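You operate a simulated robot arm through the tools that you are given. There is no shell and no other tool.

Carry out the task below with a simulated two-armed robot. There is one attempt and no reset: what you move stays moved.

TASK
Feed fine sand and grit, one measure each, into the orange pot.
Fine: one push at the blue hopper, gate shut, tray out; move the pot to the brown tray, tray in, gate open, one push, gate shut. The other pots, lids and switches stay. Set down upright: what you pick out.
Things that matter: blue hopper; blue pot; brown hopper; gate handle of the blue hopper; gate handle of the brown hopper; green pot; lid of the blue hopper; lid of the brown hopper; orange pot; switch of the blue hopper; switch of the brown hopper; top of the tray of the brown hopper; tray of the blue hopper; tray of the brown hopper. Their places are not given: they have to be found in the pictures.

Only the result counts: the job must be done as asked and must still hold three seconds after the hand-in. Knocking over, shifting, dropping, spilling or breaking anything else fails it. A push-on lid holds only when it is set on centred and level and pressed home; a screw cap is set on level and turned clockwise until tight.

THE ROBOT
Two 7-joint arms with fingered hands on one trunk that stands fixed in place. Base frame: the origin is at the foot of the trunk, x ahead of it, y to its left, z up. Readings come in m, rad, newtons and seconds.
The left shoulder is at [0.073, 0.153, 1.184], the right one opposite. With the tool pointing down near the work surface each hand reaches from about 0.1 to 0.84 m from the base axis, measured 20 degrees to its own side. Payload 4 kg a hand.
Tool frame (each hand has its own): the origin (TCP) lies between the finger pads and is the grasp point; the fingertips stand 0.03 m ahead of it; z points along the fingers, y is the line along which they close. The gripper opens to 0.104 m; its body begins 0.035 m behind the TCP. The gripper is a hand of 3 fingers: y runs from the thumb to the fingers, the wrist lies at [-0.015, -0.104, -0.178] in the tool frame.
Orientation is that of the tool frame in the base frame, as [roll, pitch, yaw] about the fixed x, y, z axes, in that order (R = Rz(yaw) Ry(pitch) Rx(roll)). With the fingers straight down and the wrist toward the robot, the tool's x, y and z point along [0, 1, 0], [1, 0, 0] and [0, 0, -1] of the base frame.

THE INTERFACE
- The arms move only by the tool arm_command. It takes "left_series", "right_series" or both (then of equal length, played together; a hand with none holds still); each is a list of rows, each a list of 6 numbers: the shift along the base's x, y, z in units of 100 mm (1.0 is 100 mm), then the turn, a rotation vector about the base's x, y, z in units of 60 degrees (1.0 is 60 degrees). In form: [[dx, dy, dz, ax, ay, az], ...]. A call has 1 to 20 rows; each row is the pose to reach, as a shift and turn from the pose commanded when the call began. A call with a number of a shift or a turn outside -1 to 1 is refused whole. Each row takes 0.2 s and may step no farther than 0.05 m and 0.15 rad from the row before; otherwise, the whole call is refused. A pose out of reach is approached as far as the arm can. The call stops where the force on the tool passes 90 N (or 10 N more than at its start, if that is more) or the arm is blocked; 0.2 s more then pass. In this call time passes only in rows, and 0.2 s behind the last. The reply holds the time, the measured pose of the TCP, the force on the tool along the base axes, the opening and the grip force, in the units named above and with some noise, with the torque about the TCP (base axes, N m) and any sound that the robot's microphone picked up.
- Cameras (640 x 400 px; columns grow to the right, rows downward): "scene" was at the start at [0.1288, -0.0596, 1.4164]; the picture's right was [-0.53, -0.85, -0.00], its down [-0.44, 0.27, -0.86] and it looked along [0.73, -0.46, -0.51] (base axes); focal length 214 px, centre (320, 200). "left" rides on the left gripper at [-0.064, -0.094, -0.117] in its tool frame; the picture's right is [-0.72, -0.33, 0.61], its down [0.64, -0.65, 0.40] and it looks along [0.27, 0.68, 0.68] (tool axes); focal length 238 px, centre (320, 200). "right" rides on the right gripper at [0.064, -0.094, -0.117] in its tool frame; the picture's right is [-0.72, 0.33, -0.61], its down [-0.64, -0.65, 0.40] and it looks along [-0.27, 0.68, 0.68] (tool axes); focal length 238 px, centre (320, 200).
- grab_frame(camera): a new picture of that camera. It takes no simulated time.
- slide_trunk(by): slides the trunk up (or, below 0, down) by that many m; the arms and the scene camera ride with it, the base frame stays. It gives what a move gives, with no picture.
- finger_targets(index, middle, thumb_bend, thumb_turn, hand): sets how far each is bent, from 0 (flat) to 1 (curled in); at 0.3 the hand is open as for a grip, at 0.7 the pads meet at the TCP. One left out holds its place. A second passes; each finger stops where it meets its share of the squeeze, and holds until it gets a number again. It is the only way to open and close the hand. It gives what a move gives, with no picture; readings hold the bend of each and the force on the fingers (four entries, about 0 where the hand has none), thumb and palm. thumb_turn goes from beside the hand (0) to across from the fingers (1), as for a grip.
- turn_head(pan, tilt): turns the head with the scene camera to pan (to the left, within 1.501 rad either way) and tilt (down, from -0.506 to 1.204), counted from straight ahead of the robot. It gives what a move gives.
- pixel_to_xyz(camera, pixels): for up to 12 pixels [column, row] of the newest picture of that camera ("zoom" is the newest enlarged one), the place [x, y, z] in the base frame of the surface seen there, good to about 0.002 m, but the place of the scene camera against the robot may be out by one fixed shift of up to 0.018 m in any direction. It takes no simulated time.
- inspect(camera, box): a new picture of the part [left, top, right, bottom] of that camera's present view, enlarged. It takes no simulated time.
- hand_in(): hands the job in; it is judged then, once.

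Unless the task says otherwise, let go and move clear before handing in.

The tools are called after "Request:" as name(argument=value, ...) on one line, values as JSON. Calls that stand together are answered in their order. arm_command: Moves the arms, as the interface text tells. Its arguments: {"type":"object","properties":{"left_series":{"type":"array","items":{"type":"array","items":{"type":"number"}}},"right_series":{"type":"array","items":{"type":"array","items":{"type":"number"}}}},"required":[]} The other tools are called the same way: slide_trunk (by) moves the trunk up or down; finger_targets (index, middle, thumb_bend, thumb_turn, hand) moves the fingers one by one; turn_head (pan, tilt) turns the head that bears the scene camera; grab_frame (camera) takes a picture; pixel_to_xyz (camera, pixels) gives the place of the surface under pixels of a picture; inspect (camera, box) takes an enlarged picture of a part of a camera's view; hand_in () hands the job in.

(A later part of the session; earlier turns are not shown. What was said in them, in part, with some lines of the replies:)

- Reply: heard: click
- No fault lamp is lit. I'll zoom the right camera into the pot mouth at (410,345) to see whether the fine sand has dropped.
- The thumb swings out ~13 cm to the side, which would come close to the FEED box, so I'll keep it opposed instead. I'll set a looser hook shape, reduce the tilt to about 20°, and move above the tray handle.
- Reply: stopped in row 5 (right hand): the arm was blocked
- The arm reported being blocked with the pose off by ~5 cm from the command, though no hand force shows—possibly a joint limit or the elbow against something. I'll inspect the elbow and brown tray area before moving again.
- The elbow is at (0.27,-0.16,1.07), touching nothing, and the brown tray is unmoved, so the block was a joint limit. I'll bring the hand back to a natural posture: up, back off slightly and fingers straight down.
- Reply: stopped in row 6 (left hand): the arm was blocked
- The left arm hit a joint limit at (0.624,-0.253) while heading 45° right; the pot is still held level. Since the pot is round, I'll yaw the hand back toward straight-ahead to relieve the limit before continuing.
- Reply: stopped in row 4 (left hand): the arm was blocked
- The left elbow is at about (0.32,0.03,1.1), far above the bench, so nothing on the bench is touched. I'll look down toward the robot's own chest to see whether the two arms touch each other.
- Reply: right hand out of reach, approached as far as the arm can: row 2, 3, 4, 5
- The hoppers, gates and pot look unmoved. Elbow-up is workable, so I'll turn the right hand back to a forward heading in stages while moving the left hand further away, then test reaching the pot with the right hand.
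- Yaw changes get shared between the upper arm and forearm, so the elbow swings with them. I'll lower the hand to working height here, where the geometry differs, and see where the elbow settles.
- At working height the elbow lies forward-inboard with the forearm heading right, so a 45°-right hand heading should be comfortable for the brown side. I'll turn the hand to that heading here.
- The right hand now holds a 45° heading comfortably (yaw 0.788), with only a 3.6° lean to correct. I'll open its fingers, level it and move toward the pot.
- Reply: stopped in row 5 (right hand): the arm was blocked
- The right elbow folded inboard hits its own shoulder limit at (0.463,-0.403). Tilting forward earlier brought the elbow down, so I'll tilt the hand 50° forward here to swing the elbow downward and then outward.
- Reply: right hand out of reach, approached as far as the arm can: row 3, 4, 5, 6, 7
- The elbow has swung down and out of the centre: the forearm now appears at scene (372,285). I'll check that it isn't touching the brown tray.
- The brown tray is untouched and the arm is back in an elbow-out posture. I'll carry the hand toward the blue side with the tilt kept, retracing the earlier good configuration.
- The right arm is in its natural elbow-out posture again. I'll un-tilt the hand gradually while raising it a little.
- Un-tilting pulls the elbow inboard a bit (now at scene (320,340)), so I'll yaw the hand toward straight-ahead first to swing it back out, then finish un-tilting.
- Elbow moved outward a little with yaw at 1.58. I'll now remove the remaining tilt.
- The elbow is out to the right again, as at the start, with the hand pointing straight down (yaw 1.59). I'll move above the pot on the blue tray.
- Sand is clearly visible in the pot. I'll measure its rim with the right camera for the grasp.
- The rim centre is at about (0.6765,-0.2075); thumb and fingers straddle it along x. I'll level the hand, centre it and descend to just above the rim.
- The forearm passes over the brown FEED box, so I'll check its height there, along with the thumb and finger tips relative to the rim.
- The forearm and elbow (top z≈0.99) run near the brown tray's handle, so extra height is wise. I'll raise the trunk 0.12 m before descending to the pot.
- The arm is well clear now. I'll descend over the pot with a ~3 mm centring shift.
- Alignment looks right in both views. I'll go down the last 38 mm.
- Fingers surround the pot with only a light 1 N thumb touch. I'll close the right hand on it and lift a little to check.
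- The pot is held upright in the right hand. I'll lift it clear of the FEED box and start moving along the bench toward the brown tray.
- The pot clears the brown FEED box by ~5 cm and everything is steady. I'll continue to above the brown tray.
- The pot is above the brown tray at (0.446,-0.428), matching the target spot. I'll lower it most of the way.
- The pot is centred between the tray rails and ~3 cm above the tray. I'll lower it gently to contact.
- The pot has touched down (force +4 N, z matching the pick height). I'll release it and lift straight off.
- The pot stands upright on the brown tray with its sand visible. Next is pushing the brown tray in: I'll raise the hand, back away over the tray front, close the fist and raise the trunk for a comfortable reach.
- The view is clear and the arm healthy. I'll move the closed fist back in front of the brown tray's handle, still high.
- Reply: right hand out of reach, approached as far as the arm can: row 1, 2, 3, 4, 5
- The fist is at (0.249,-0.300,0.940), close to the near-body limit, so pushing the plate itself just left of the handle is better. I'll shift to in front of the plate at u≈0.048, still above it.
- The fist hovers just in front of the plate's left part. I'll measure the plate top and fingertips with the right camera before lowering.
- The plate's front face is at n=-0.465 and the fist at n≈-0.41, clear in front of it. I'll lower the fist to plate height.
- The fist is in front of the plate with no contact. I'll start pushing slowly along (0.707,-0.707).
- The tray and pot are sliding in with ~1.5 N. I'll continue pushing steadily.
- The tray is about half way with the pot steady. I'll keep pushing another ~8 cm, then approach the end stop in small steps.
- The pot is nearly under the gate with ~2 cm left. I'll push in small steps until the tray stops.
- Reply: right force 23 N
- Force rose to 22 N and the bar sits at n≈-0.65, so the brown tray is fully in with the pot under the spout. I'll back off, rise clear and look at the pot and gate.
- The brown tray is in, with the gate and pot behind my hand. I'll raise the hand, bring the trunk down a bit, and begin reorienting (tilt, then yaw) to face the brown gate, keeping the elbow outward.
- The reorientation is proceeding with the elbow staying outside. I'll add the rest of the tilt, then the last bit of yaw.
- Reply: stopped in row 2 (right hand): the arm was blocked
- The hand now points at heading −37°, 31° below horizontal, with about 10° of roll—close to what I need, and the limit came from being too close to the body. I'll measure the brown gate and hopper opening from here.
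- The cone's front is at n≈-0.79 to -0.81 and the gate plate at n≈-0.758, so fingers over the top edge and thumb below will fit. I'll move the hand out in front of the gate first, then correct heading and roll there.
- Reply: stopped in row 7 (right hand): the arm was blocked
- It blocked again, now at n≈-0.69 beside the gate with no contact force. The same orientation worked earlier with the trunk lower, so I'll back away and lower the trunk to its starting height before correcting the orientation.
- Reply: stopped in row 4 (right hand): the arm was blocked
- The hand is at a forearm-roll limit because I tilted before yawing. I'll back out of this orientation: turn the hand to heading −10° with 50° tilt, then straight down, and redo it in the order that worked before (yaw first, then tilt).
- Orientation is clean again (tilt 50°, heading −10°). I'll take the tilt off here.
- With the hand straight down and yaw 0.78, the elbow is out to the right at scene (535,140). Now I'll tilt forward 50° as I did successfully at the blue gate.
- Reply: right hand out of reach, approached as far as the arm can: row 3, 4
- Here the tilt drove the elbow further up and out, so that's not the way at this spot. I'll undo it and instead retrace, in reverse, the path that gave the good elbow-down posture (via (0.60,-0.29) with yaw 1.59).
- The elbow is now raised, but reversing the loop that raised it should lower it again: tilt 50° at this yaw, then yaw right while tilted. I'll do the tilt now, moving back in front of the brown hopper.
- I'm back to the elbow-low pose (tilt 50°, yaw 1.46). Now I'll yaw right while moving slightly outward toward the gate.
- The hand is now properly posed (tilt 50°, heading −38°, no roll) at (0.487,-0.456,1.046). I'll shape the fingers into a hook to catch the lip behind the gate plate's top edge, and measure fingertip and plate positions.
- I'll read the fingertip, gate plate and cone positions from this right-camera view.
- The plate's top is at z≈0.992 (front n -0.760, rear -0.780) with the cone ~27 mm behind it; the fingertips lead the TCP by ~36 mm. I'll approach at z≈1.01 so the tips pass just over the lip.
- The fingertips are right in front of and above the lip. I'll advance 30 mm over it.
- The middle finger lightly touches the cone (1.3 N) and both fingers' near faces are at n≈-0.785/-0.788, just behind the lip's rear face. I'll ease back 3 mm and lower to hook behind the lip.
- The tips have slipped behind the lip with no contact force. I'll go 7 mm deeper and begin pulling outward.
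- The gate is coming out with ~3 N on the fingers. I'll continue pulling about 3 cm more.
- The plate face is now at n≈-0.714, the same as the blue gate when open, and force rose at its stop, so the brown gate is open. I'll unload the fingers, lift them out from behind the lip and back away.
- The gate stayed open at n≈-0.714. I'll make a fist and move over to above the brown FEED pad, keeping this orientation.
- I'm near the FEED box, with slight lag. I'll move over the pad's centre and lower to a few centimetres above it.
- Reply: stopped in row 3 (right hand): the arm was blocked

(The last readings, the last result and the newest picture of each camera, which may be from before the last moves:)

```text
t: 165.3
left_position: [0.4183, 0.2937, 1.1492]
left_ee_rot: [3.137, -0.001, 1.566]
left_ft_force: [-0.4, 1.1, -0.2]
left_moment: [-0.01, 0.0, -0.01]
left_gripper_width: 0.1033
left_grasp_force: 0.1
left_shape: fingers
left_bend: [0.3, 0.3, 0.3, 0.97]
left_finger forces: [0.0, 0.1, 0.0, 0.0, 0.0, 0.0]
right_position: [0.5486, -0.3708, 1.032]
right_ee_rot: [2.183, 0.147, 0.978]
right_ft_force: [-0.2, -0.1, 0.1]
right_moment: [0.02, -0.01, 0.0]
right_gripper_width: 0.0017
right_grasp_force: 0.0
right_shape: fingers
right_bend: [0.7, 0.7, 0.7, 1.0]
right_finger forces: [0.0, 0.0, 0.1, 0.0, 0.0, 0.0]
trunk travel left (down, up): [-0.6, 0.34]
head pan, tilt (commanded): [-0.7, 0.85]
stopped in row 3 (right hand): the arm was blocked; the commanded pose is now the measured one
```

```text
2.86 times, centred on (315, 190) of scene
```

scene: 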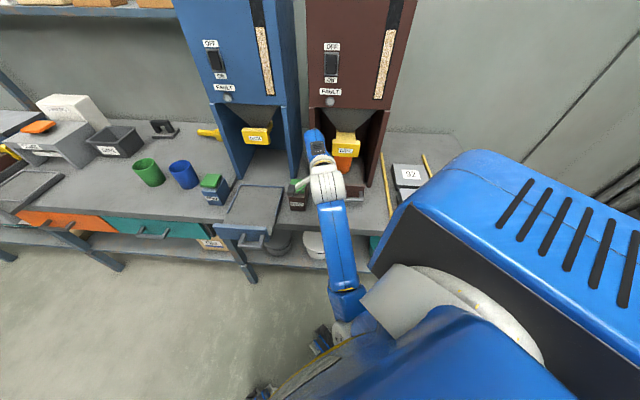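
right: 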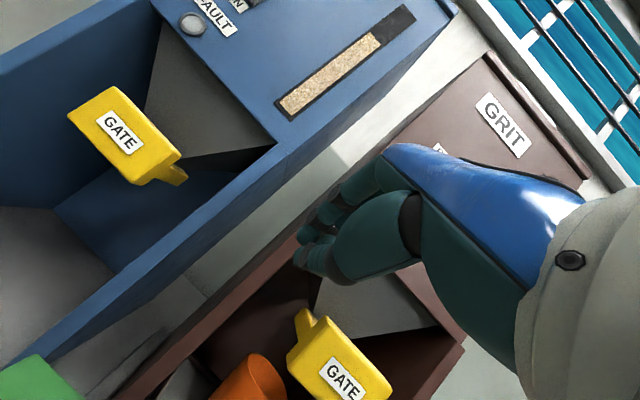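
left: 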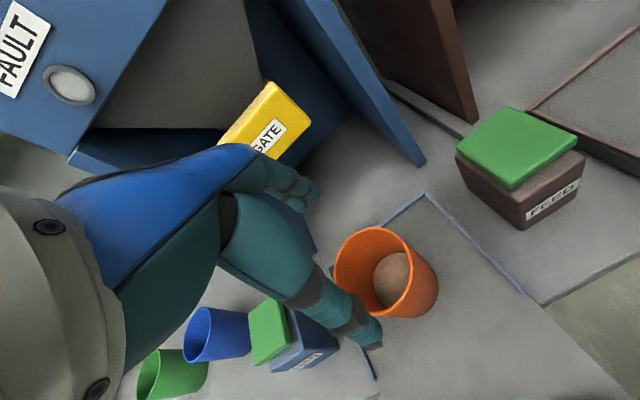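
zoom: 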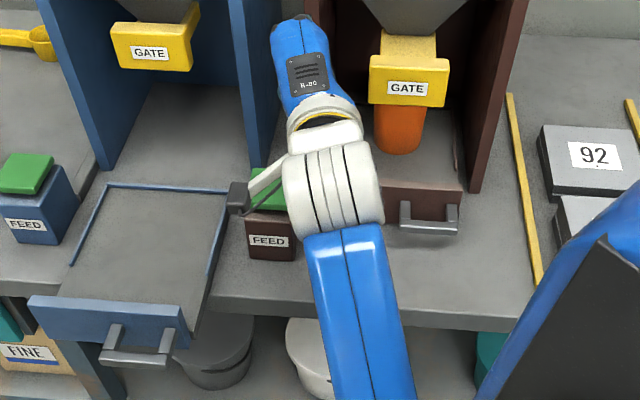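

Another forearm limit; for the FEED press a straight-down hand is better. I'll turn to heading −10° at 50° tilt, then remove the tilt, as worked before.

Request:
arm_command(right_series=[[-0.05, 0.05, 0.1, 0.04, 0.006, 0.098], [-0.1, 0.1, 0.2, 0.081, 0.012, 0.196], [-0.15, 0.15, 0.3, 0.122, 0.017, 0.294], [-0.2, 0.2, 0.4, 0.162, 0.023, 0.392]])

Request:
arm_command(right_series=[[0, 0.03, 0.03, 0.024, 0.1365, 0.02], [0, 0.06, 0.06, 0.048, 0.273, 0.04], [0, 0.09, 0.06, 0.072, 0.41, 0.06], [0, 0.12, 0.06, 0.096, 0.546, 0.08], [0, 0.15, 0.06, 0.12, 0.683, 0.08], [0, 0.18, 0.06, 0.144, 0.819, 0.08]])

Request:
grab_frame(camera="scene")

Request:
grab_frame(camera="right")

```text
t: 166.3
left_position: [0.4165, 0.2926, 1.148]
left_ee_rot: [3.139, -0.003, 1.569]
left_ft_force: [0.7, 1.2, 0.1]
left_moment: [0.0, 0.02, -0.01]
left_gripper_width: 0.1032
left_grasp_force: 0.1
left_shape: fingers
left_bend: [0.3, 0.3, 0.3, 0.97]
left_finger forces: [0.0, 0.1, 0.1, 0.0, 0.0, 0.1]
right_position: [0.5283, -0.3512, 1.0713]
right_ee_rot: [2.271, -0.005, 1.4]
right_ft_force: [0.1, 0.1, -0.2]
right_moment: [-0.01, 0.04, -0.03]
right_gripper_width: 0.0015
right_grasp_force: 0.0
right_shape: fingers
right_bend: [0.7, 0.7, 0.7, 1.0]
right_finger forces: [0.0, 0.0, 0.0, 0.0, 0.1, 0.0]
trunk travel left (down, up): [-0.6, 0.34]
head pan, tilt (commanded): [-0.7, 0.85]
```

```text
t: 167.7
left_position: [0.4191, 0.2928, 1.1479]
left_ee_rot: [3.138, 0.0, 1.568]
left_ft_force: [0.8, -0.1, 0.7]
left_moment: [0.0, 0.02, 0.03]
left_gripper_width: 0.1032
left_grasp_force: 0.1
left_shape: fingers
left_bend: [0.3, 0.3, 0.3, 0.97]
left_finger forces: [0.0, 0.1, 0.0, 0.1, 0.1, 0.0]
right_position: [0.5285, -0.3339, 1.0771]
right_ee_rot: [-3.141, -0.036, 1.468]
right_ft_force: [0.9, -0.6, -0.4]
right_moment: [0.0, -0.02, -0.03]
right_gripper_width: 0.0018
right_grasp_force: 0.1
right_shape: fingers
right_bend: [0.7, 0.7, 0.7, 1.0]
right_finger forces: [0.1, 0.0, 0.1, 0.0, 0.0, 0.0]
trunk travel left (down, up): [-0.6, 0.34]
head pan, tilt (commanded): [-0.7, 0.85]
```

```text
taken
```

scene: 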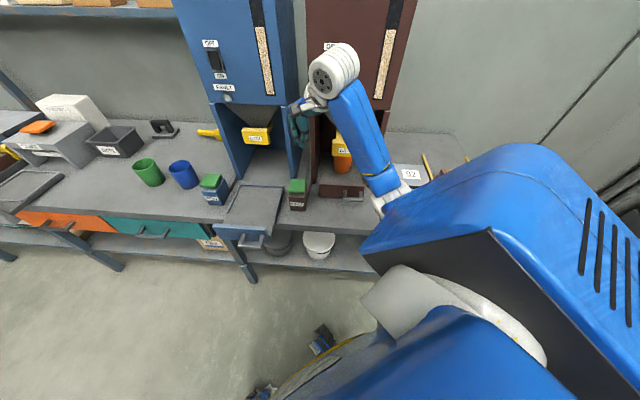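

```text
taken
```

right: 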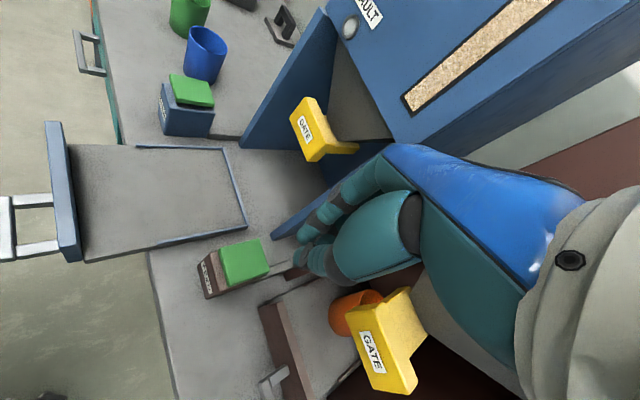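

The hand is vertical again with the elbow out right. I'll measure the brown FEED pad at right (244,262) and move over it.

Request:
pixel_to_xyz(camera="right", pixels=[[244, 262], [222, 250], [262, 243], [268, 270], [228, 283], [375, 345], [360, 300]])

Request:
arm_command(right_series=[[0.15, -0.02, -0.1, 0, 0, 0], [0.3, -0.04, -0.3, 0, 0, 0], [0.45, -0.05, -0.5, 0, 0, 0], [0.485, -0.05, -0.75, 0, 0, 0], [0.485, -0.05, -1.0, 0, 0, 0]])

Request:
grab_frame(camera="right")

Request:
inspect(camera="scene", box=[240, 120, 400, 260])

```text
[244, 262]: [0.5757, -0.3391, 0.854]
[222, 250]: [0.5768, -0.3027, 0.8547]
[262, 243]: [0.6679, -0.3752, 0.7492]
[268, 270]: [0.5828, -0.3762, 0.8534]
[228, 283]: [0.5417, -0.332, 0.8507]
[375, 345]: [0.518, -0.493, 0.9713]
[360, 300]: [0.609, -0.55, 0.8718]
```

```text
t: 168.9
left_position: [0.4183, 0.2928, 1.1487]
left_ee_rot: [3.138, 0.0, 1.566]
left_ft_force: [0.4, 0.3, 0.0]
left_moment: [0.0, 0.01, -0.01]
left_gripper_width: 0.1029
left_grasp_force: 0.0
left_shape: fingers
left_bend: [0.3, 0.3, 0.3, 0.97]
left_finger forces: [0.0, 0.1, 0.0, 0.0, 0.0, 0.0]
right_position: [0.5798, -0.3385, 0.9768]
right_ee_rot: [3.141, -0.036, 1.468]
right_ft_force: [0.3, 0.0, -0.5]
right_moment: [0.01, 0.0, -0.01]
right_gripper_width: 0.0016
right_grasp_force: 0.1
right_shape: fingers
right_bend: [0.7, 0.7, 0.7, 1.0]
right_finger forces: [0.0, 0.0, 0.0, 0.0, 0.0, 0.1]
trunk travel left (down, up): [-0.6, 0.34]
head pan, tilt (commanded): [-0.7, 0.85]
```

```text
taken
```

right: 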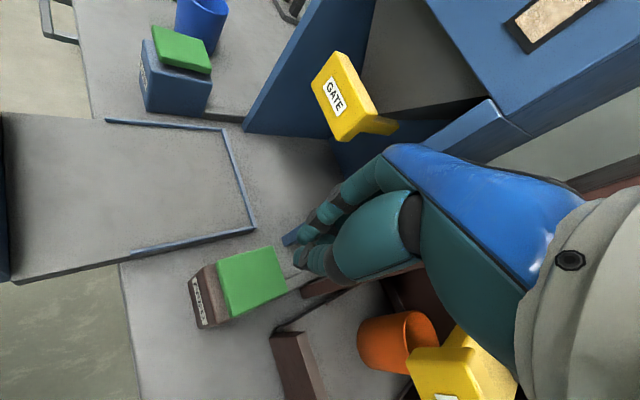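

```text
2.86 times, centred on (320, 190) of scene
```

zoom: 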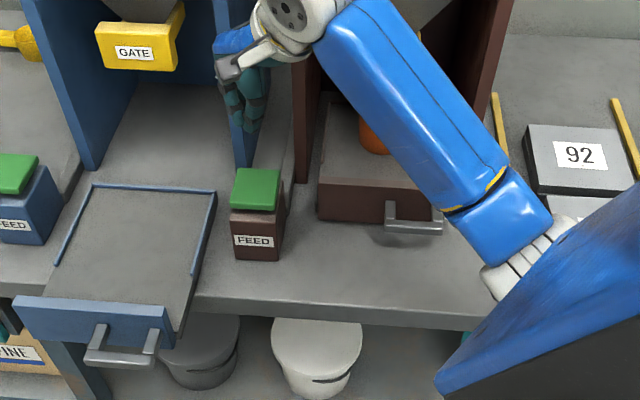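

The fist is centred over the pad. Before pressing I'll check that the forearm and elbow are high enough above the brown tray's handle.

Request:
pixel_to_xyz(camera="zoom", pixels=[[400, 110], [450, 180], [500, 230], [530, 260], [410, 215], [490, 280]])

```text
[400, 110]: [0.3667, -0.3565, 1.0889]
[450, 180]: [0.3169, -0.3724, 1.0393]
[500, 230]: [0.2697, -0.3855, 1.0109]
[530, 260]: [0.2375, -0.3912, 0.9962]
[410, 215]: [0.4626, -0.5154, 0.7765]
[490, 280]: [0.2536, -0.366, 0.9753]
```

Forearm underside is around z≈0.92, clear of everything. I'll come down to just above the pad.

Request:
arm_command(right_series=[[-0.04, 0, -0.2, 0, 0, 0], [-0.04, 0, -0.4, 0, 0, 0], [-0.04, 0, -0.6, 0, 0, 0], [-0.04, 0, -0.78, 0, 0, 0]])

Request:
inspect(camera="right", box=[180, 180, 420, 340])

```text
t: 169.9
left_position: [0.4182, 0.2932, 1.1482]
left_ee_rot: [3.139, 0.001, 1.565]
left_ft_force: [-0.1, 0.0, 0.9]
left_moment: [0.01, -0.02, 0.01]
left_gripper_width: 0.1032
left_grasp_force: 0.0
left_shape: fingers
left_bend: [0.3, 0.3, 0.3, 0.97]
left_finger forces: [0.0, 0.0, 0.1, 0.0, 0.0, 0.1]
right_position: [0.5731, -0.3377, 0.9005]
right_ee_rot: [3.14, -0.036, 1.466]
right_ft_force: [-0.5, -0.3, -0.2]
right_moment: [-0.02, 0.03, -0.03]
right_gripper_width: 0.0016
right_grasp_force: 0.1
right_shape: fingers
right_bend: [0.7, 0.7, 0.7, 1.0]
right_finger forces: [0.1, 0.1, 0.1, 0.0, 0.0, 0.0]
trunk travel left (down, up): [-0.6, 0.34]
head pan, tilt (commanded): [-0.7, 0.85]
```

```text
2.50 times, centred on (300, 260) of right
```

zoom: 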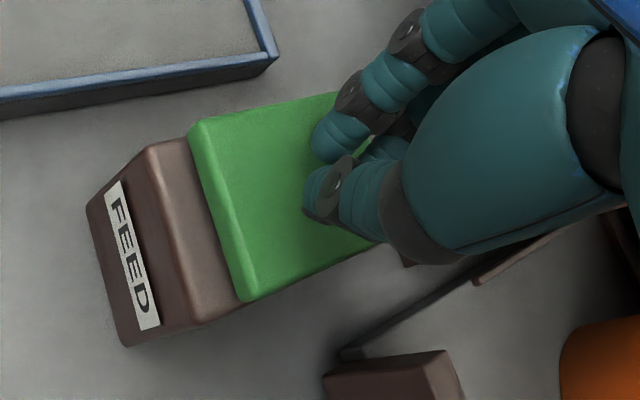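

The fingertips hover over the pad, the gate is open and the pot is under the spout. I'll press once in small steps.

Request:
arm_command(right_series=[[0, 0, -0.08, 0, 0, 0], [0, 0, -0.13, 0, 0, 0], [0, 0, -0.16, 0, 0, 0], [0, 0, -0.19, 0, 0, 0], [0, 0, -0.22, 0, 0, 0], [0, 0, -0.245, 0, 0, 0]])

Request:
inspect(camera="right", box=[180, 180, 420, 340])

```text
t: 171.3
left_position: [0.4179, 0.293, 1.1476]
left_ee_rot: [3.138, 0.0, 1.567]
left_ft_force: [-0.1, 0.3, -0.2]
left_moment: [0.02, 0.01, 0.03]
left_gripper_width: 0.1034
left_grasp_force: 0.1
left_shape: fingers
left_bend: [0.3, 0.3, 0.3, 0.97]
left_finger forces: [0.0, 0.1, 0.0, 0.0, 0.0, 0.0]
right_position: [0.5737, -0.3386, 0.8755]
right_ee_rot: [3.138, -0.036, 1.468]
right_ft_force: [0.7, -1.0, 3.7]
right_moment: [-0.04, 0.04, -0.02]
right_gripper_width: 0.0014
right_grasp_force: 2.1
right_shape: fingers
right_bend: [0.7, 0.7, 0.7, 1.0]
right_finger forces: [0.0, 0.8, 0.0, 0.1, 3.5, 0.1]
trunk travel left (down, up): [-0.6, 0.34]
head pan, tilt (commanded): [-0.7, 0.85]
heard: click
```

```text
2.50 times, centred on (300, 260) of right
```

zoom: 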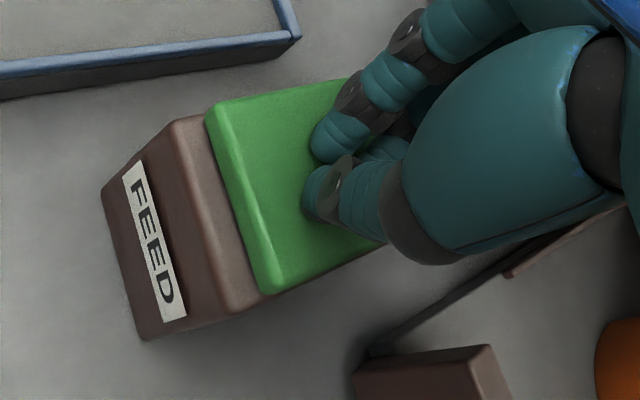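

The click was heard at ~4 N, so the grit push registered. I'll lift straight off and check the grit window level, fault lamp and gate.

Request:
arm_command(right_series=[[0, 0, 0.1, 0, 0, 0], [0, 0, 0.3, 0, 0, 0], [0, 0, 0.55, 0, 0, 0], [0, 0, 0.8, 0, 0, 0], [0, 0, 1.0, 0, 0, 0]])

Request:
arm_command(right_series=[[0, 0, 0.2, 0, 0, 0], [-0.1, 0, 0.4, 0, 0, 0], [-0.25, -0.05, 0.6, 0, 0, 0], [-0.4, -0.1, 0.8, 0, 0, 0], [-0.5, -0.15, 1.0, 0, 0, 0]])

Request:
grab_frame(camera="right")

Request:
grab_frame(camera="scene")

```text
t: 172.5
left_position: [0.4179, 0.2937, 1.1477]
left_ee_rot: [3.139, 0.001, 1.567]
left_ft_force: [0.4, -0.1, 0.8]
left_moment: [-0.01, -0.01, 0.01]
left_gripper_width: 0.1031
left_grasp_force: 0.1
left_shape: fingers
left_bend: [0.3, 0.3, 0.3, 0.97]
left_finger forces: [0.0, 0.1, 0.1, 0.1, 0.1, 0.0]
right_position: [0.5725, -0.34, 0.9764]
right_ee_rot: [-3.14, -0.035, 1.467]
right_ft_force: [-0.1, -0.4, 0.4]
right_moment: [-0.03, 0.01, -0.01]
right_gripper_width: 0.0009
right_grasp_force: 0.1
right_shape: fingers
right_bend: [0.7, 0.7, 0.7, 1.0]
right_finger forces: [0.0, 0.0, 0.1, 0.1, 0.0, 0.0]
trunk travel left (down, up): [-0.6, 0.34]
head pan, tilt (commanded): [-0.7, 0.85]
```

```text
t: 173.7
left_position: [0.4164, 0.2923, 1.1474]
left_ee_rot: [3.137, -0.002, 1.567]
left_ft_force: [-0.4, -0.4, 0.7]
left_moment: [0.01, 0.01, 0.0]
left_gripper_width: 0.103
left_grasp_force: 0.2
left_shape: fingers
left_bend: [0.3, 0.3, 0.3, 0.97]
left_finger forces: [0.0, 0.1, 0.1, 0.1, 0.0, 0.0]
right_position: [0.5236, -0.3532, 1.0739]
right_ee_rot: [3.141, -0.037, 1.468]
right_ft_force: [-0.2, 0.1, 0.1]
right_moment: [0.03, 0.01, -0.03]
right_gripper_width: 0.0011
right_grasp_force: 0.2
right_shape: fingers
right_bend: [0.7, 0.7, 0.7, 1.0]
right_finger forces: [0.0, 0.1, 0.1, 0.1, 0.1, 0.0]
trunk travel left (down, up): [-0.6, 0.34]
head pan, tilt (commanded): [-0.7, 0.85]
```

```text
taken
```

right: 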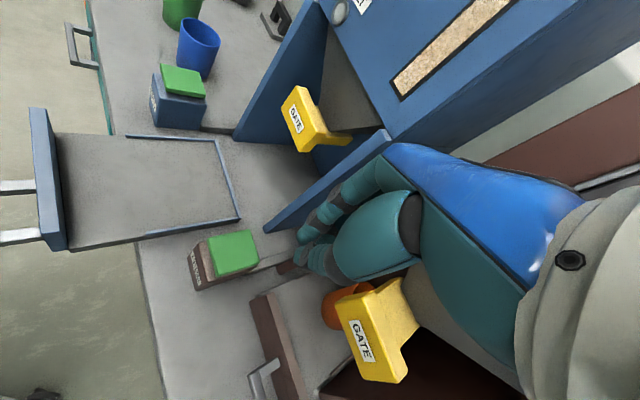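

```text
taken
```

scene: 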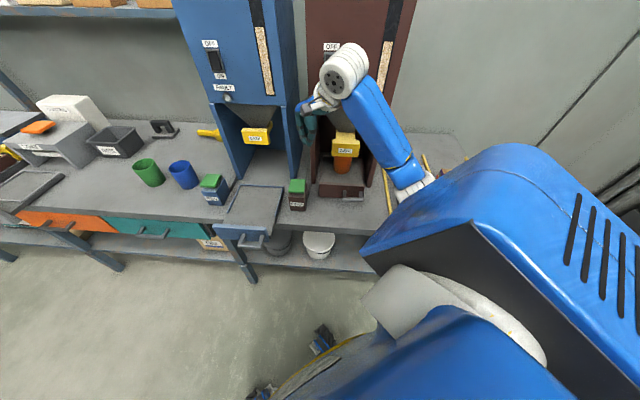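

The grit window level has dropped and the gate stands open with the pot beneath. I'll reposition in front of the brown gate with a slight 26° tilt to push it shut.

Request:
inspect(camera="scene", box=[300, 0, 430, 190])

Request:
arm_command(right_series=[[-0.15, -0.13, 0, -0.009, -0.086, 0], [-0.3, -0.28, 0, -0.018, -0.172, 0], [-0.45, -0.43, -0.05, -0.027, -0.258, 0], [-0.6, -0.6, -0.15, -0.036, -0.345, 0], [-0.79, -0.79, -0.3, -0.0445, -0.431, 0]])

Request:
arm_command(right_series=[[0, 0, -0.1, 0, 0, -0.13], [0, 0, -0.2, 0, 0, -0.26], [0, 0, -0.3, 0, 0, -0.39], [0, 0, -0.4, 0, 0, -0.45]])

Request:
grab_frame(camera="right")

Request:
grab_frame(camera="scene")

```text
2.11 times, centred on (365, 95) of scene
```

zoom: 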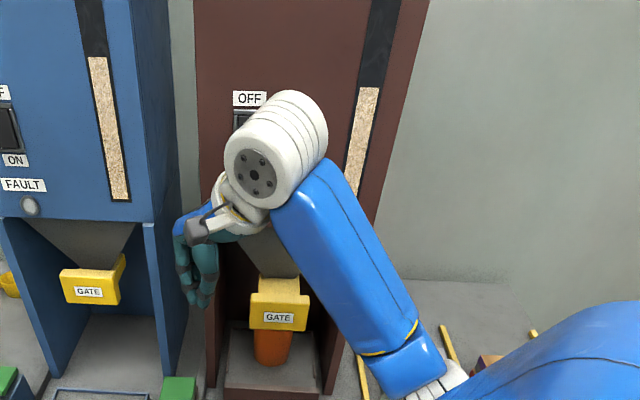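

```text
t: 174.9
left_position: [0.4137, 0.2917, 1.1499]
left_ee_rot: [3.137, -0.002, 1.568]
left_ft_force: [0.3, 0.0, 0.0]
left_moment: [0.0, 0.0, 0.04]
left_gripper_width: 0.1032
left_grasp_force: 0.2
left_shape: fingers
left_bend: [0.3, 0.3, 0.3, 0.97]
left_finger forces: [0.0, 0.0, 0.1, 0.1, 0.1, 0.1]
right_position: [0.4423, -0.4329, 1.047]
right_ee_rot: [2.682, -0.034, 1.485]
right_ft_force: [0.2, -0.2, 0.1]
right_moment: [-0.01, -0.01, 0.03]
right_gripper_width: 0.0009
right_grasp_force: 0.0
right_shape: fingers
right_bend: [0.7, 0.7, 0.7, 1.0]
right_finger forces: [0.1, 0.0, 0.0, 0.1, 0.0, 0.1]
trunk travel left (down, up): [-0.6, 0.34]
head pan, tilt (commanded): [-0.7, 0.85]
```

```text
t: 175.9
left_position: [0.4164, 0.2936, 1.1479]
left_ee_rot: [3.138, 0.001, 1.568]
left_ft_force: [0.3, -0.5, 0.2]
left_moment: [-0.02, -0.03, -0.01]
left_gripper_width: 0.1032
left_grasp_force: 0.1
left_shape: fingers
left_bend: [0.3, 0.3, 0.3, 0.97]
left_finger forces: [0.1, 0.0, 0.1, 0.0, 0.0, 0.0]
right_position: [0.4432, -0.4322, 1.005]
right_ee_rot: [2.685, -0.032, 1.011]
right_ft_force: [-0.1, -0.2, -0.1]
right_moment: [-0.03, -0.03, 0.02]
right_gripper_width: 0.0007
right_grasp_force: 0.0
right_shape: fingers
right_bend: [0.7, 0.7, 0.7, 1.0]
right_finger forces: [0.0, 0.0, 0.0, 0.0, 0.0, 0.0]
trunk travel left (down, up): [-0.6, 0.34]
head pan, tilt (commanded): [-0.7, 0.85]
```

```text
taken
```

right: 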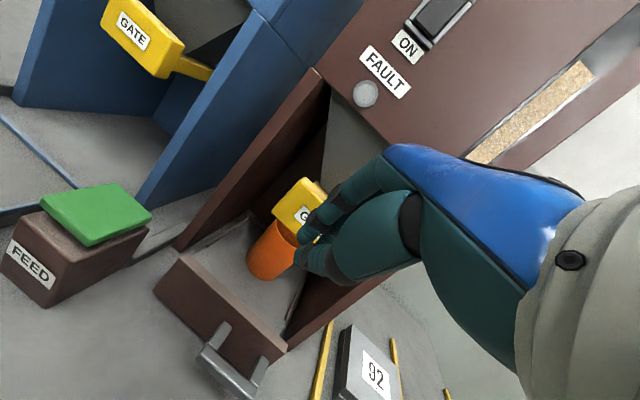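

```text
taken
```

scene: 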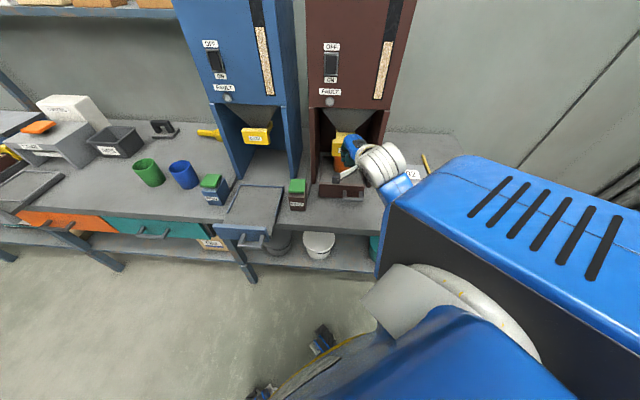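

The fist faces the gate plate (heading −32°, tilt 26°) at n≈-0.62. I'll lower to plate height and advance to near contact.

Request:
arm_command(right_series=[[0.06, -0.06, -0.12, 0, 0, 0], [0.14, -0.14, -0.25, 0, 0, 0], [0.23, -0.23, -0.38, 0, 0, 0], [0.3, -0.3, -0.38, 0, 0, 0]])

Request:
inspect(camera="right", box=[190, 130, 420, 340])

Request:
inspect(camera="scene", box=[290, 90, 420, 220])

```text
t: 176.9
left_position: [0.4168, 0.2927, 1.1472]
left_ee_rot: [3.138, 0.0, 1.567]
left_ft_force: [-0.2, -0.3, 0.6]
left_moment: [-0.03, 0.01, 0.04]
left_gripper_width: 0.1029
left_grasp_force: 0.0
left_shape: fingers
left_bend: [0.3, 0.3, 0.3, 0.97]
left_finger forces: [0.0, 0.1, 0.0, 0.0, 0.1, 0.1]
right_position: [0.4716, -0.4644, 0.9671]
right_ee_rot: [2.686, -0.033, 1.013]
right_ft_force: [-0.2, 0.0, 0.2]
right_moment: [-0.02, 0.01, -0.01]
right_gripper_width: 0.0008
right_grasp_force: 0.0
right_shape: fingers
right_bend: [0.7, 0.7, 0.7, 1.0]
right_finger forces: [0.1, 0.0, 0.1, 0.0, 0.0, 0.0]
trunk travel left (down, up): [-0.6, 0.34]
head pan, tilt (commanded): [-0.7, 0.85]
```

```text
1.90 times, centred on (305, 235) of right
```

zoom: 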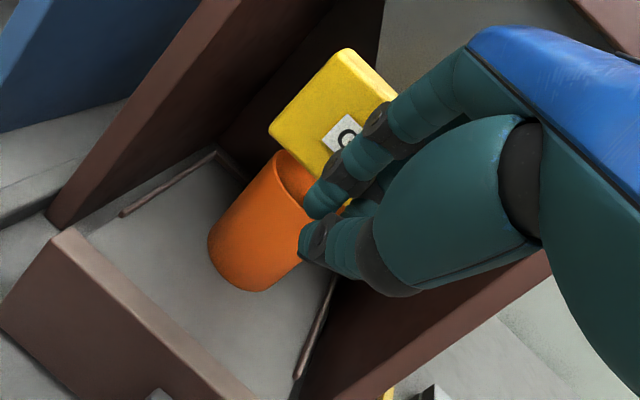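

```text
3.08 times, centred on (355, 155) of scene
```

zoom: 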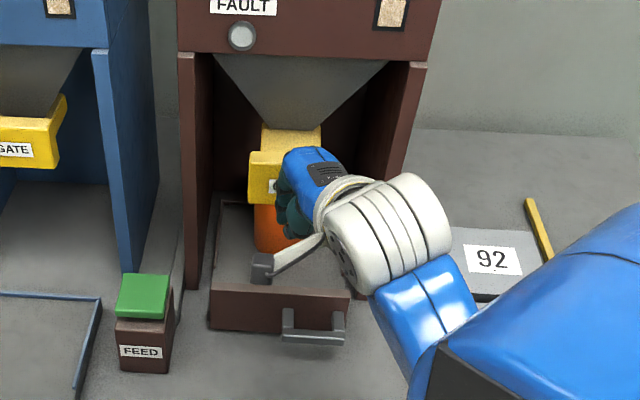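

The fist is just in front of the plate. I'll push gently inward along (0.707,-0.707).

Request:
arm_command(right_series=[[0.05, -0.05, 0, 0, 0, 0], [0.1, -0.1, 0, 0, 0, 0], [0.15, -0.15, 0, 0, 0, 0], [0.2, -0.2, 0, 0, 0, 0], [0.25, -0.25, 0, 0, 0, 0], [0.3, -0.3, 0, 0, 0, 0]])

Request:
inspect(camera="right", box=[190, 130, 420, 340])

Request:
pixel_to_xyz(camera="zoom", pixels=[[300, 100], [320, 130], [280, 130], [330, 80]])

Request:
inspect(camera="scene", box=[290, 90, 420, 220])

```text
t: 178.3
left_position: [0.4179, 0.2934, 1.1477]
left_ee_rot: [3.136, 0.002, 1.566]
left_ft_force: [0.3, 0.5, 0.1]
left_moment: [0.01, -0.01, 0.01]
left_gripper_width: 0.103
left_grasp_force: 0.0
left_shape: fingers
left_bend: [0.3, 0.3, 0.3, 0.97]
left_finger forces: [0.0, 0.0, 0.0, 0.0, 0.0, 0.0]
right_position: [0.5029, -0.4917, 0.9669]
right_ee_rot: [2.686, -0.033, 1.015]
right_ft_force: [-1.2, 0.7, 0.9]
right_moment: [-0.08, -0.09, -0.05]
right_gripper_width: 0.0012
right_grasp_force: 1.2
right_shape: fingers
right_bend: [0.7, 0.7, 0.7, 1.0]
right_finger forces: [0.0, 2.3, 0.1, 0.1, 0.0, 0.1]
trunk travel left (down, up): [-0.6, 0.34]
head pan, tilt (commanded): [-0.7, 0.85]
```

```text
1.90 times, centred on (305, 235) of right
```

zoom: 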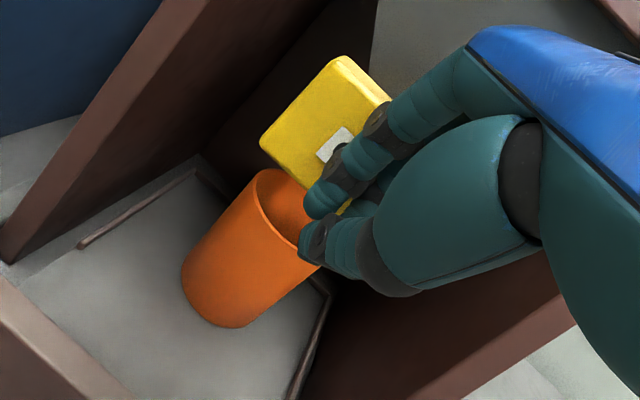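

```text
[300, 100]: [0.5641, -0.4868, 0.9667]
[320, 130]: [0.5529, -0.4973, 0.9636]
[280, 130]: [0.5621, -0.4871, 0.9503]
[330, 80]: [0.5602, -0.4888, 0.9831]
```

```text
3.08 times, centred on (355, 155) of scene
```

zoom: 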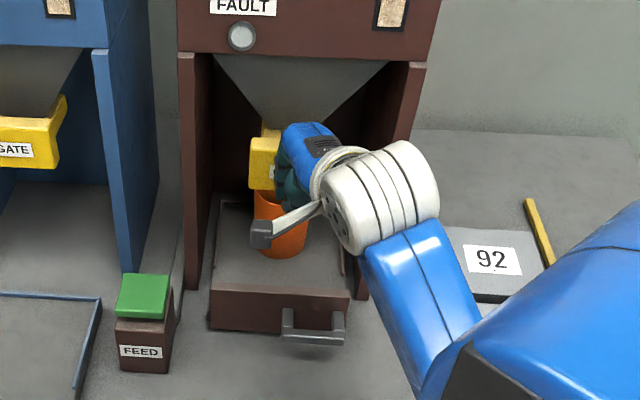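

The plate has moved in to n≈-0.743 with ~2 N; 17 mm remain. I'll continue in small steps to the stop.

Request:
arm_command(right_series=[[0.04, -0.04, 0, 0, 0, 0], [0.08, -0.08, 0, 0, 0, 0], [0.11, -0.11, 0, 0, 0, 0], [0.13, -0.13, 0, 0, 0, 0], [0.15, -0.15, 0, 0, 0, 0]])

Request:
inspect(camera="right", box=[190, 130, 420, 340])

Request:
pixel_to_xyz(camera="zoom", pixels=[[300, 100], [320, 130], [280, 140], [330, 80]])

```text
t: 179.5
left_position: [0.4152, 0.2943, 1.1472]
left_ee_rot: [3.134, 0.001, 1.569]
left_ft_force: [-0.4, 0.6, -0.1]
left_moment: [0.01, 0.01, -0.04]
left_gripper_width: 0.1031
left_grasp_force: 0.1
left_shape: fingers
left_bend: [0.3, 0.3, 0.3, 0.97]
left_finger forces: [0.0, 0.0, 0.0, 0.1, 0.0, 0.0]
right_position: [0.5173, -0.5054, 0.9675]
right_ee_rot: [2.685, -0.029, 1.012]
right_ft_force: [-6.0, 5.2, 2.4]
right_moment: [-0.16, -0.2, -0.08]
right_gripper_width: 0.0013
right_grasp_force: 3.3
right_shape: fingers
right_bend: [0.7, 0.7, 0.7, 1.0]
right_finger forces: [0.1, 7.0, 0.0, 0.0, 0.1, 0.1]
trunk travel left (down, up): [-0.6, 0.34]
head pan, tilt (commanded): [-0.7, 0.85]
```

```text
1.90 times, centred on (305, 235) of right
```

zoom: 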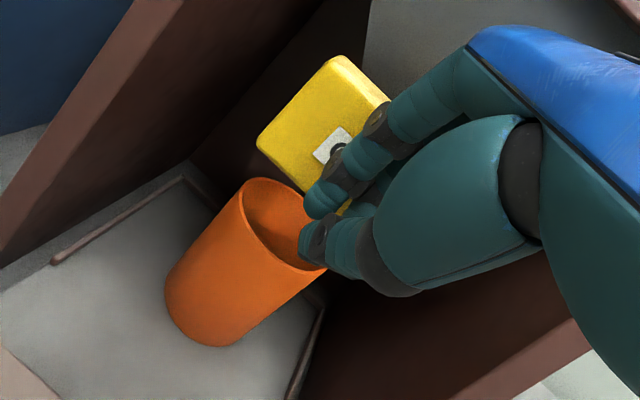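

```text
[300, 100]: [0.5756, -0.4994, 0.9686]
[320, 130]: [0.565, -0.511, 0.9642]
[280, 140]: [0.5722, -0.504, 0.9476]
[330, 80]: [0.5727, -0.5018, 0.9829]
```

The plate face is at n≈-0.760, the shut position, and the force is rising at the stop. I'll give it a last small nudge, then back off.

Request:
arm_command(right_series=[[0.02, -0.02, 0, 0, 0, 0], [0.035, -0.035, 0, 0, 0, 0], [-0.1, 0.1, 0, 0, 0, 0], [-0.25, 0.25, 0.03, 0, 0, 0], [-0.45, 0.45, 0.1, 0, 0, 0], [-0.65, 0.65, 0.25, 0, 0, 0], [-0.8, 0.8, 0.4, 0, 0, 0]])

Request:
grab_frame(camera="right")

Request:
inspect(camera="right", box=[200, 150, 400, 330])

Request:
pixel_to_xyz(camera="right", pixels=[[290, 205], [300, 215], [280, 215], [265, 265], [220, 300]])

Request:
grab_frame(camera="scene")

```text
t: 181.1
left_position: [0.4175, 0.2927, 1.1481]
left_ee_rot: [3.137, 0.0, 1.567]
left_ft_force: [-0.3, -0.9, 0.2]
left_moment: [0.0, -0.01, -0.02]
left_gripper_width: 0.1034
left_grasp_force: 0.1
left_shape: fingers
left_bend: [0.3, 0.3, 0.3, 0.97]
left_finger forces: [0.1, 0.1, 0.1, 0.1, 0.0, 0.0]
right_position: [0.4381, -0.4267, 1.0077]
right_ee_rot: [2.687, -0.033, 1.012]
right_ft_force: [1.1, 0.0, -0.2]
right_moment: [0.0, -0.03, 0.01]
right_gripper_width: 0.0013
right_grasp_force: 0.0
right_shape: fingers
right_bend: [0.7, 0.7, 0.7, 1.0]
right_finger forces: [0.0, 0.0, 0.0, 0.0, 0.1, 0.1]
trunk travel left (down, up): [-0.6, 0.34]
head pan, tilt (commanded): [-0.7, 0.85]
```

```text
taken
```

right: 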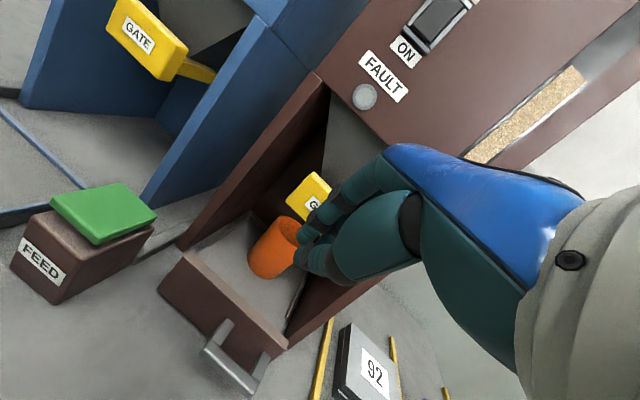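

```text
2.22 times, centred on (300, 240) of right
```

zoom: 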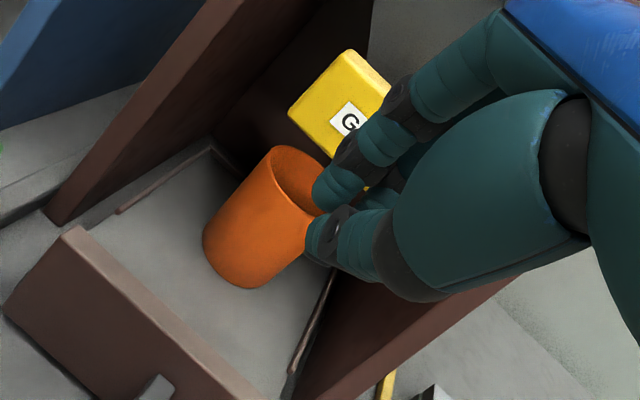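

```text
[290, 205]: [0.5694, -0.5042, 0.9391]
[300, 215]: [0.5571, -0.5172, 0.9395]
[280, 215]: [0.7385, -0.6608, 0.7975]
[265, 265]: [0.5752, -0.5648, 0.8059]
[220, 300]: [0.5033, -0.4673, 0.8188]
```

```text
taken
```

scene: 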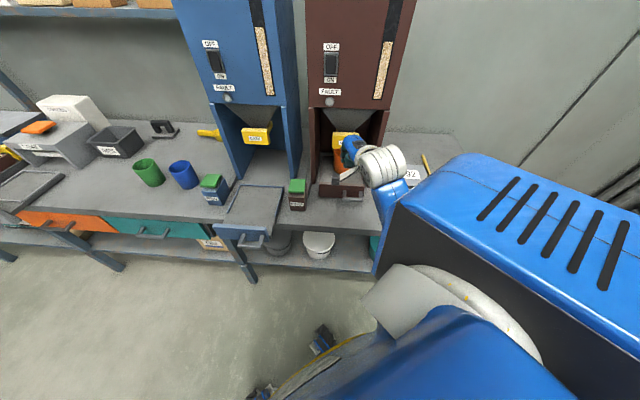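

The brown gate is shut (n≈-0.759) and the pot stands under the spout. I'll move the hand up and away, then verify both gates, the pot contents and everything else.

Request:
arm_command(right_series=[[-0.1, 0.1, 0.2, 0, 0, 0], [-0.2, 0.2, 0.4, 0, 0, 0], [-0.3, 0.3, 0.6, 0, 0, 0], [-0.35, 0.35, 0.8, 0, 0, 0], [-0.35, 0.35, 1.0, 0, 0, 0]])

Request:
grab_frame(camera="right")

Request:
grab_frame(camera="scene")

Request:
inspect(camera="scene", box=[290, 90, 400, 220])

```text
t: 182.3
left_position: [0.4177, 0.2939, 1.1477]
left_ee_rot: [3.136, 0.001, 1.567]
left_ft_force: [-0.4, -0.9, 0.3]
left_moment: [0.01, 0.04, -0.02]
left_gripper_width: 0.1029
left_grasp_force: 0.1
left_shape: fingers
left_bend: [0.3, 0.3, 0.3, 0.97]
left_finger forces: [0.1, 0.1, 0.0, 0.0, 0.1, 0.1]
right_position: [0.4386, -0.427, 1.0079]
right_ee_rot: [2.686, -0.033, 1.013]
right_ft_force: [0.3, -0.5, -0.7]
right_moment: [0.01, -0.02, 0.0]
right_gripper_width: 0.0014
right_grasp_force: 0.0
right_shape: fingers
right_bend: [0.7, 0.7, 0.7, 1.0]
right_finger forces: [0.0, 0.0, 0.0, 0.0, 0.0, 0.0]
right hand out of reach, approached as far as the arm can: row 1, 2, 3, 4, 5
trunk travel left (down, up): [-0.6, 0.34]
head pan, tilt (commanded): [-0.7, 0.85]
```

```text
taken
```

right: 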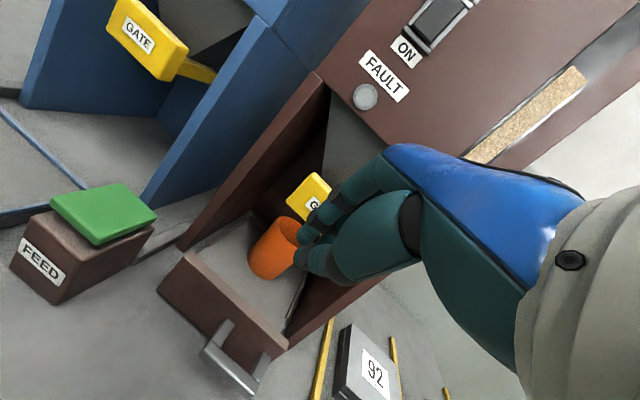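

```text
taken
```

scene: 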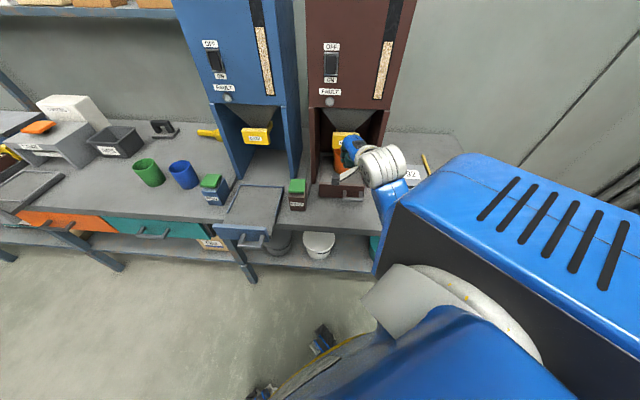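

```text
3.08 times, centred on (345, 155) of scene
```

zoom: 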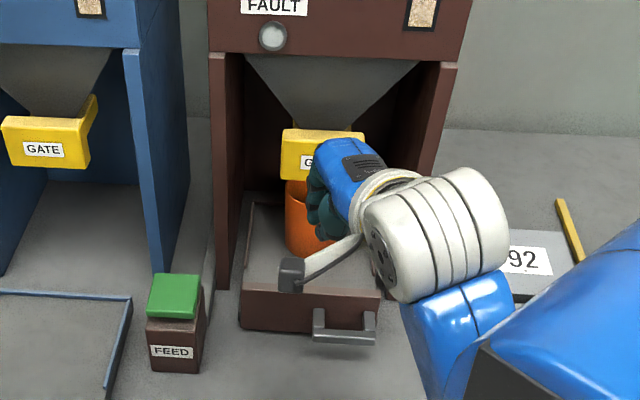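

The hand didn't move (pose out of reach in this orientation) but nothing is touched. I'll yaw it back toward straight-ahead first, which unlocks the arm, then rise.

Request:
arm_command(right_series=[[0, 0, 0, 0, 0, 0.12], [0, 0, 0, 0, 0, 0.24], [0, 0, 0, 0, 0, 0.36], [0, 0, 0, 0, 0, 0.45]])

Request:
grab_frame(camera="scene")

```text
t: 183.3
left_position: [0.418, 0.2922, 1.1488]
left_ee_rot: [3.138, -0.003, 1.567]
left_ft_force: [-1.1, 0.4, -0.1]
left_moment: [0.0, 0.03, 0.0]
left_gripper_width: 0.1033
left_grasp_force: 0.2
left_shape: fingers
left_bend: [0.3, 0.3, 0.3, 0.97]
left_finger forces: [0.0, 0.0, 0.0, 0.0, 0.0, 0.0]
right_position: [0.4338, -0.4269, 1.0066]
right_ee_rot: [2.686, -0.033, 1.485]
right_ft_force: [1.8, -0.2, -0.1]
right_moment: [-0.01, -0.01, 0.04]
right_gripper_width: 0.0016
right_grasp_force: 0.0
right_shape: fingers
right_bend: [0.7, 0.7, 0.7, 1.0]
right_finger forces: [0.0, 0.0, 0.1, 0.0, 0.0, 0.0]
trunk travel left (down, up): [-0.6, 0.34]
head pan, tilt (commanded): [-0.7, 0.85]
```

```text
taken
```

scene: 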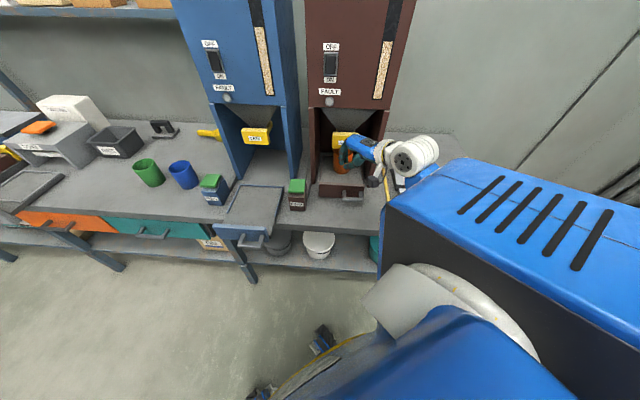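

It unlocked (yaw 1.49). Now I'll rise and move clear of the gate.

Request:
arm_command(right_series=[[-0.05, 0.05, 0.15, 0, 0, 0], [-0.1, 0.1, 0.3, 0, 0, 0], [-0.15, 0.15, 0.5, 0, 0, 0], [-0.2, 0.2, 0.75, 0, 0, 0], [-0.2, 0.2, 1.0, 0, 0, 0]])

Request:
grab_frame(camera="right")

Request:
grab_frame(camera="scene")

Request:
inspect(camera="scene", box=[290, 90, 400, 220])

```text
t: 184.5
left_position: [0.4167, 0.2918, 1.1478]
left_ee_rot: [3.138, -0.004, 1.568]
left_ft_force: [-0.5, -0.1, -0.1]
left_moment: [0.0, 0.0, -0.01]
left_gripper_width: 0.1031
left_grasp_force: 0.0
left_shape: fingers
left_bend: [0.3, 0.3, 0.3, 0.97]
left_finger forces: [0.0, 0.0, 0.0, 0.0, 0.0, 0.1]
right_position: [0.4122, -0.4062, 1.1081]
right_ee_rot: [2.686, -0.034, 1.483]
right_ft_force: [-0.1, 0.0, 0.2]
right_moment: [0.0, 0.0, 0.0]
right_gripper_width: 0.0012
right_grasp_force: 0.1
right_shape: fingers
right_bend: [0.7, 0.7, 0.7, 1.0]
right_finger forces: [0.0, 0.0, 0.1, 0.0, 0.1, 0.1]
trunk travel left (down, up): [-0.6, 0.34]
head pan, tilt (commanded): [-0.7, 0.85]
```

```text
taken
```

right: 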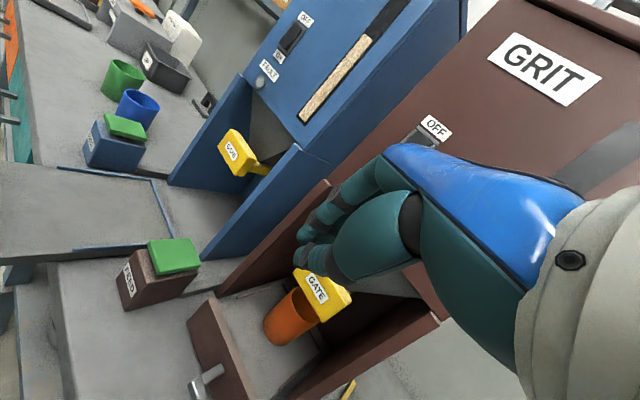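

```text
taken
```

scene: 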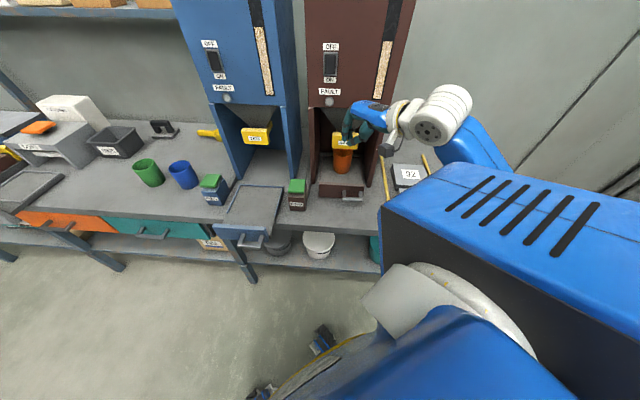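

```text
3.08 times, centred on (345, 155) of scene
```

zoom: 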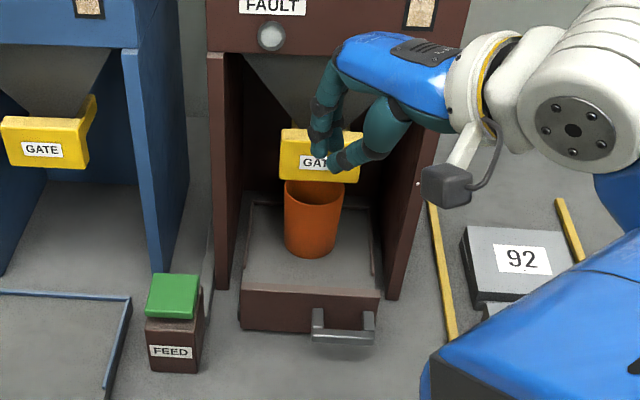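

Everything is clear of the hand now. I'll verify both gate faces, the trays and look for the contents in the pot.

Request:
inspect(camera="right", box=[250, 250, 370, 360])

Request:
pixel_to_xyz(camera="right", pixels=[[233, 150], [228, 145], [318, 288], [325, 295], [215, 330], [175, 255], [123, 125]])

Request:
inspect(camera="scene", box=[320, 0, 440, 110])

```text
3.64 times, centred on (310, 305) of right
```

zoom: 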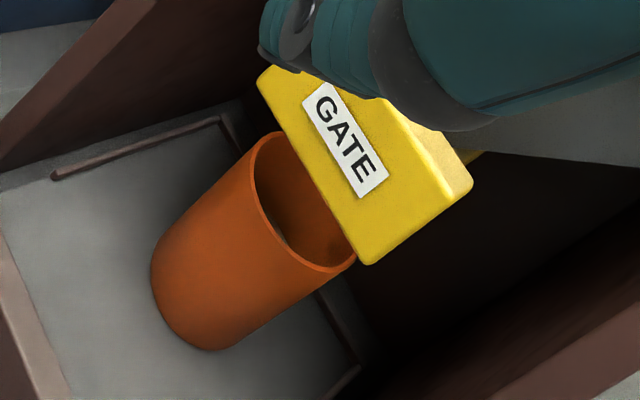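

```text
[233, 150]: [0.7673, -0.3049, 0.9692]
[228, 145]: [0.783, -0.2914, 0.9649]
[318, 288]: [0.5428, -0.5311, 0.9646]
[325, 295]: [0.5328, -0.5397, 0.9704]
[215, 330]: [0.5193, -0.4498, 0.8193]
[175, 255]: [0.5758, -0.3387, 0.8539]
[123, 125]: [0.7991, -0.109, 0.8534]
```

```text
3.64 times, centred on (380, 55) of scene
```

zoom: 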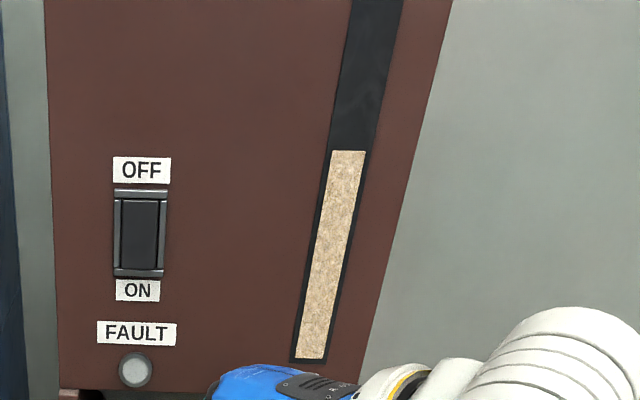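

Both gate faces read n≈-0.759 (shut), the brown tray is in (plate n≈-0.685), material shows inside the pot, and the FEED boxes, switches and other pots are where they were. I'll draw the hand a little further off for safety before handing in.

Request:
arm_command(right_series=[[-0.1, 0.0, 0.2, 0, 0, 0], [-0.2, 0.0, 0.4, 0, 0, 0], [-0.3, 0.0, 0.6, 0, 0, 0]])

Request:
grab_frame(camera="scene")

```text
t: 185.3
left_position: [0.4179, 0.2926, 1.1469]
left_ee_rot: [3.138, -0.001, 1.568]
left_ft_force: [0.2, 0.7, 0.3]
left_moment: [-0.03, -0.02, -0.02]
left_gripper_width: 0.103
left_grasp_force: 0.0
left_shape: fingers
left_bend: [0.3, 0.3, 0.3, 0.97]
left_finger forces: [0.0, 0.0, 0.0, 0.0, 0.0, 0.0]
right_position: [0.3835, -0.4044, 1.1675]
right_ee_rot: [2.685, -0.035, 1.485]
right_ft_force: [0.7, -0.2, -0.1]
right_moment: [0.01, 0.0, 0.01]
right_gripper_width: 0.0014
right_grasp_force: 0.0
right_shape: fingers
right_bend: [0.7, 0.7, 0.7, 1.0]
right_finger forces: [0.0, 0.0, 0.1, 0.0, 0.1, 0.1]
trunk travel left (down, up): [-0.6, 0.34]
head pan, tilt (commanded): [-0.7, 0.85]
```

```text
taken
```

scene: 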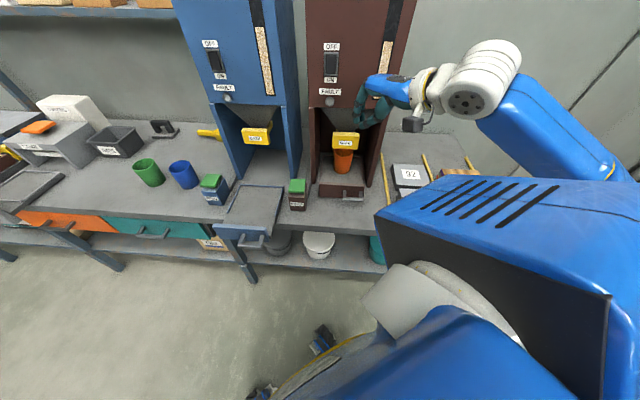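

The final picture shows the orange pot upright on the brown tray, which is pushed in. Both gates are shut, the blue tray is out, the other pots, lids and switches are in place, and both hands are clear. I'm handing in.

Request:
hand_in()

```text
The job is handed in.
```

The job is handed in: the orange pot received one measure of fine sand and one of grit, and it stands upright on the brown tray, which is pushed in. I don't have the judging result.

- **Fine:** I pushed the blue FEED pad once and heard the click. I then shut the blue gate and pulled the blue tray fully out. The sand was clearly visible in the pot before I moved it.
- **Grit:** I set the pot on the brown tray, pushed the tray in, opened the gate and pushed the brown FEED pad once. That also clicked, and the grit window level dropped. Then I shut the brown gate.
- **Extra set-down:** the left arm could not carry the pot as far as the brown side. It put the pot back upright on the blue tray, and the right hand did the transfer.
- **Less certain:** with the gate and tray closed I could only partly see into the pot at the end. Some material is visible, but I could not confirm the grit separately.

In the last measurements both gate plates sat at their shut position. The other pots, lids and switches looked unmoved, and both hands were clear of everything.
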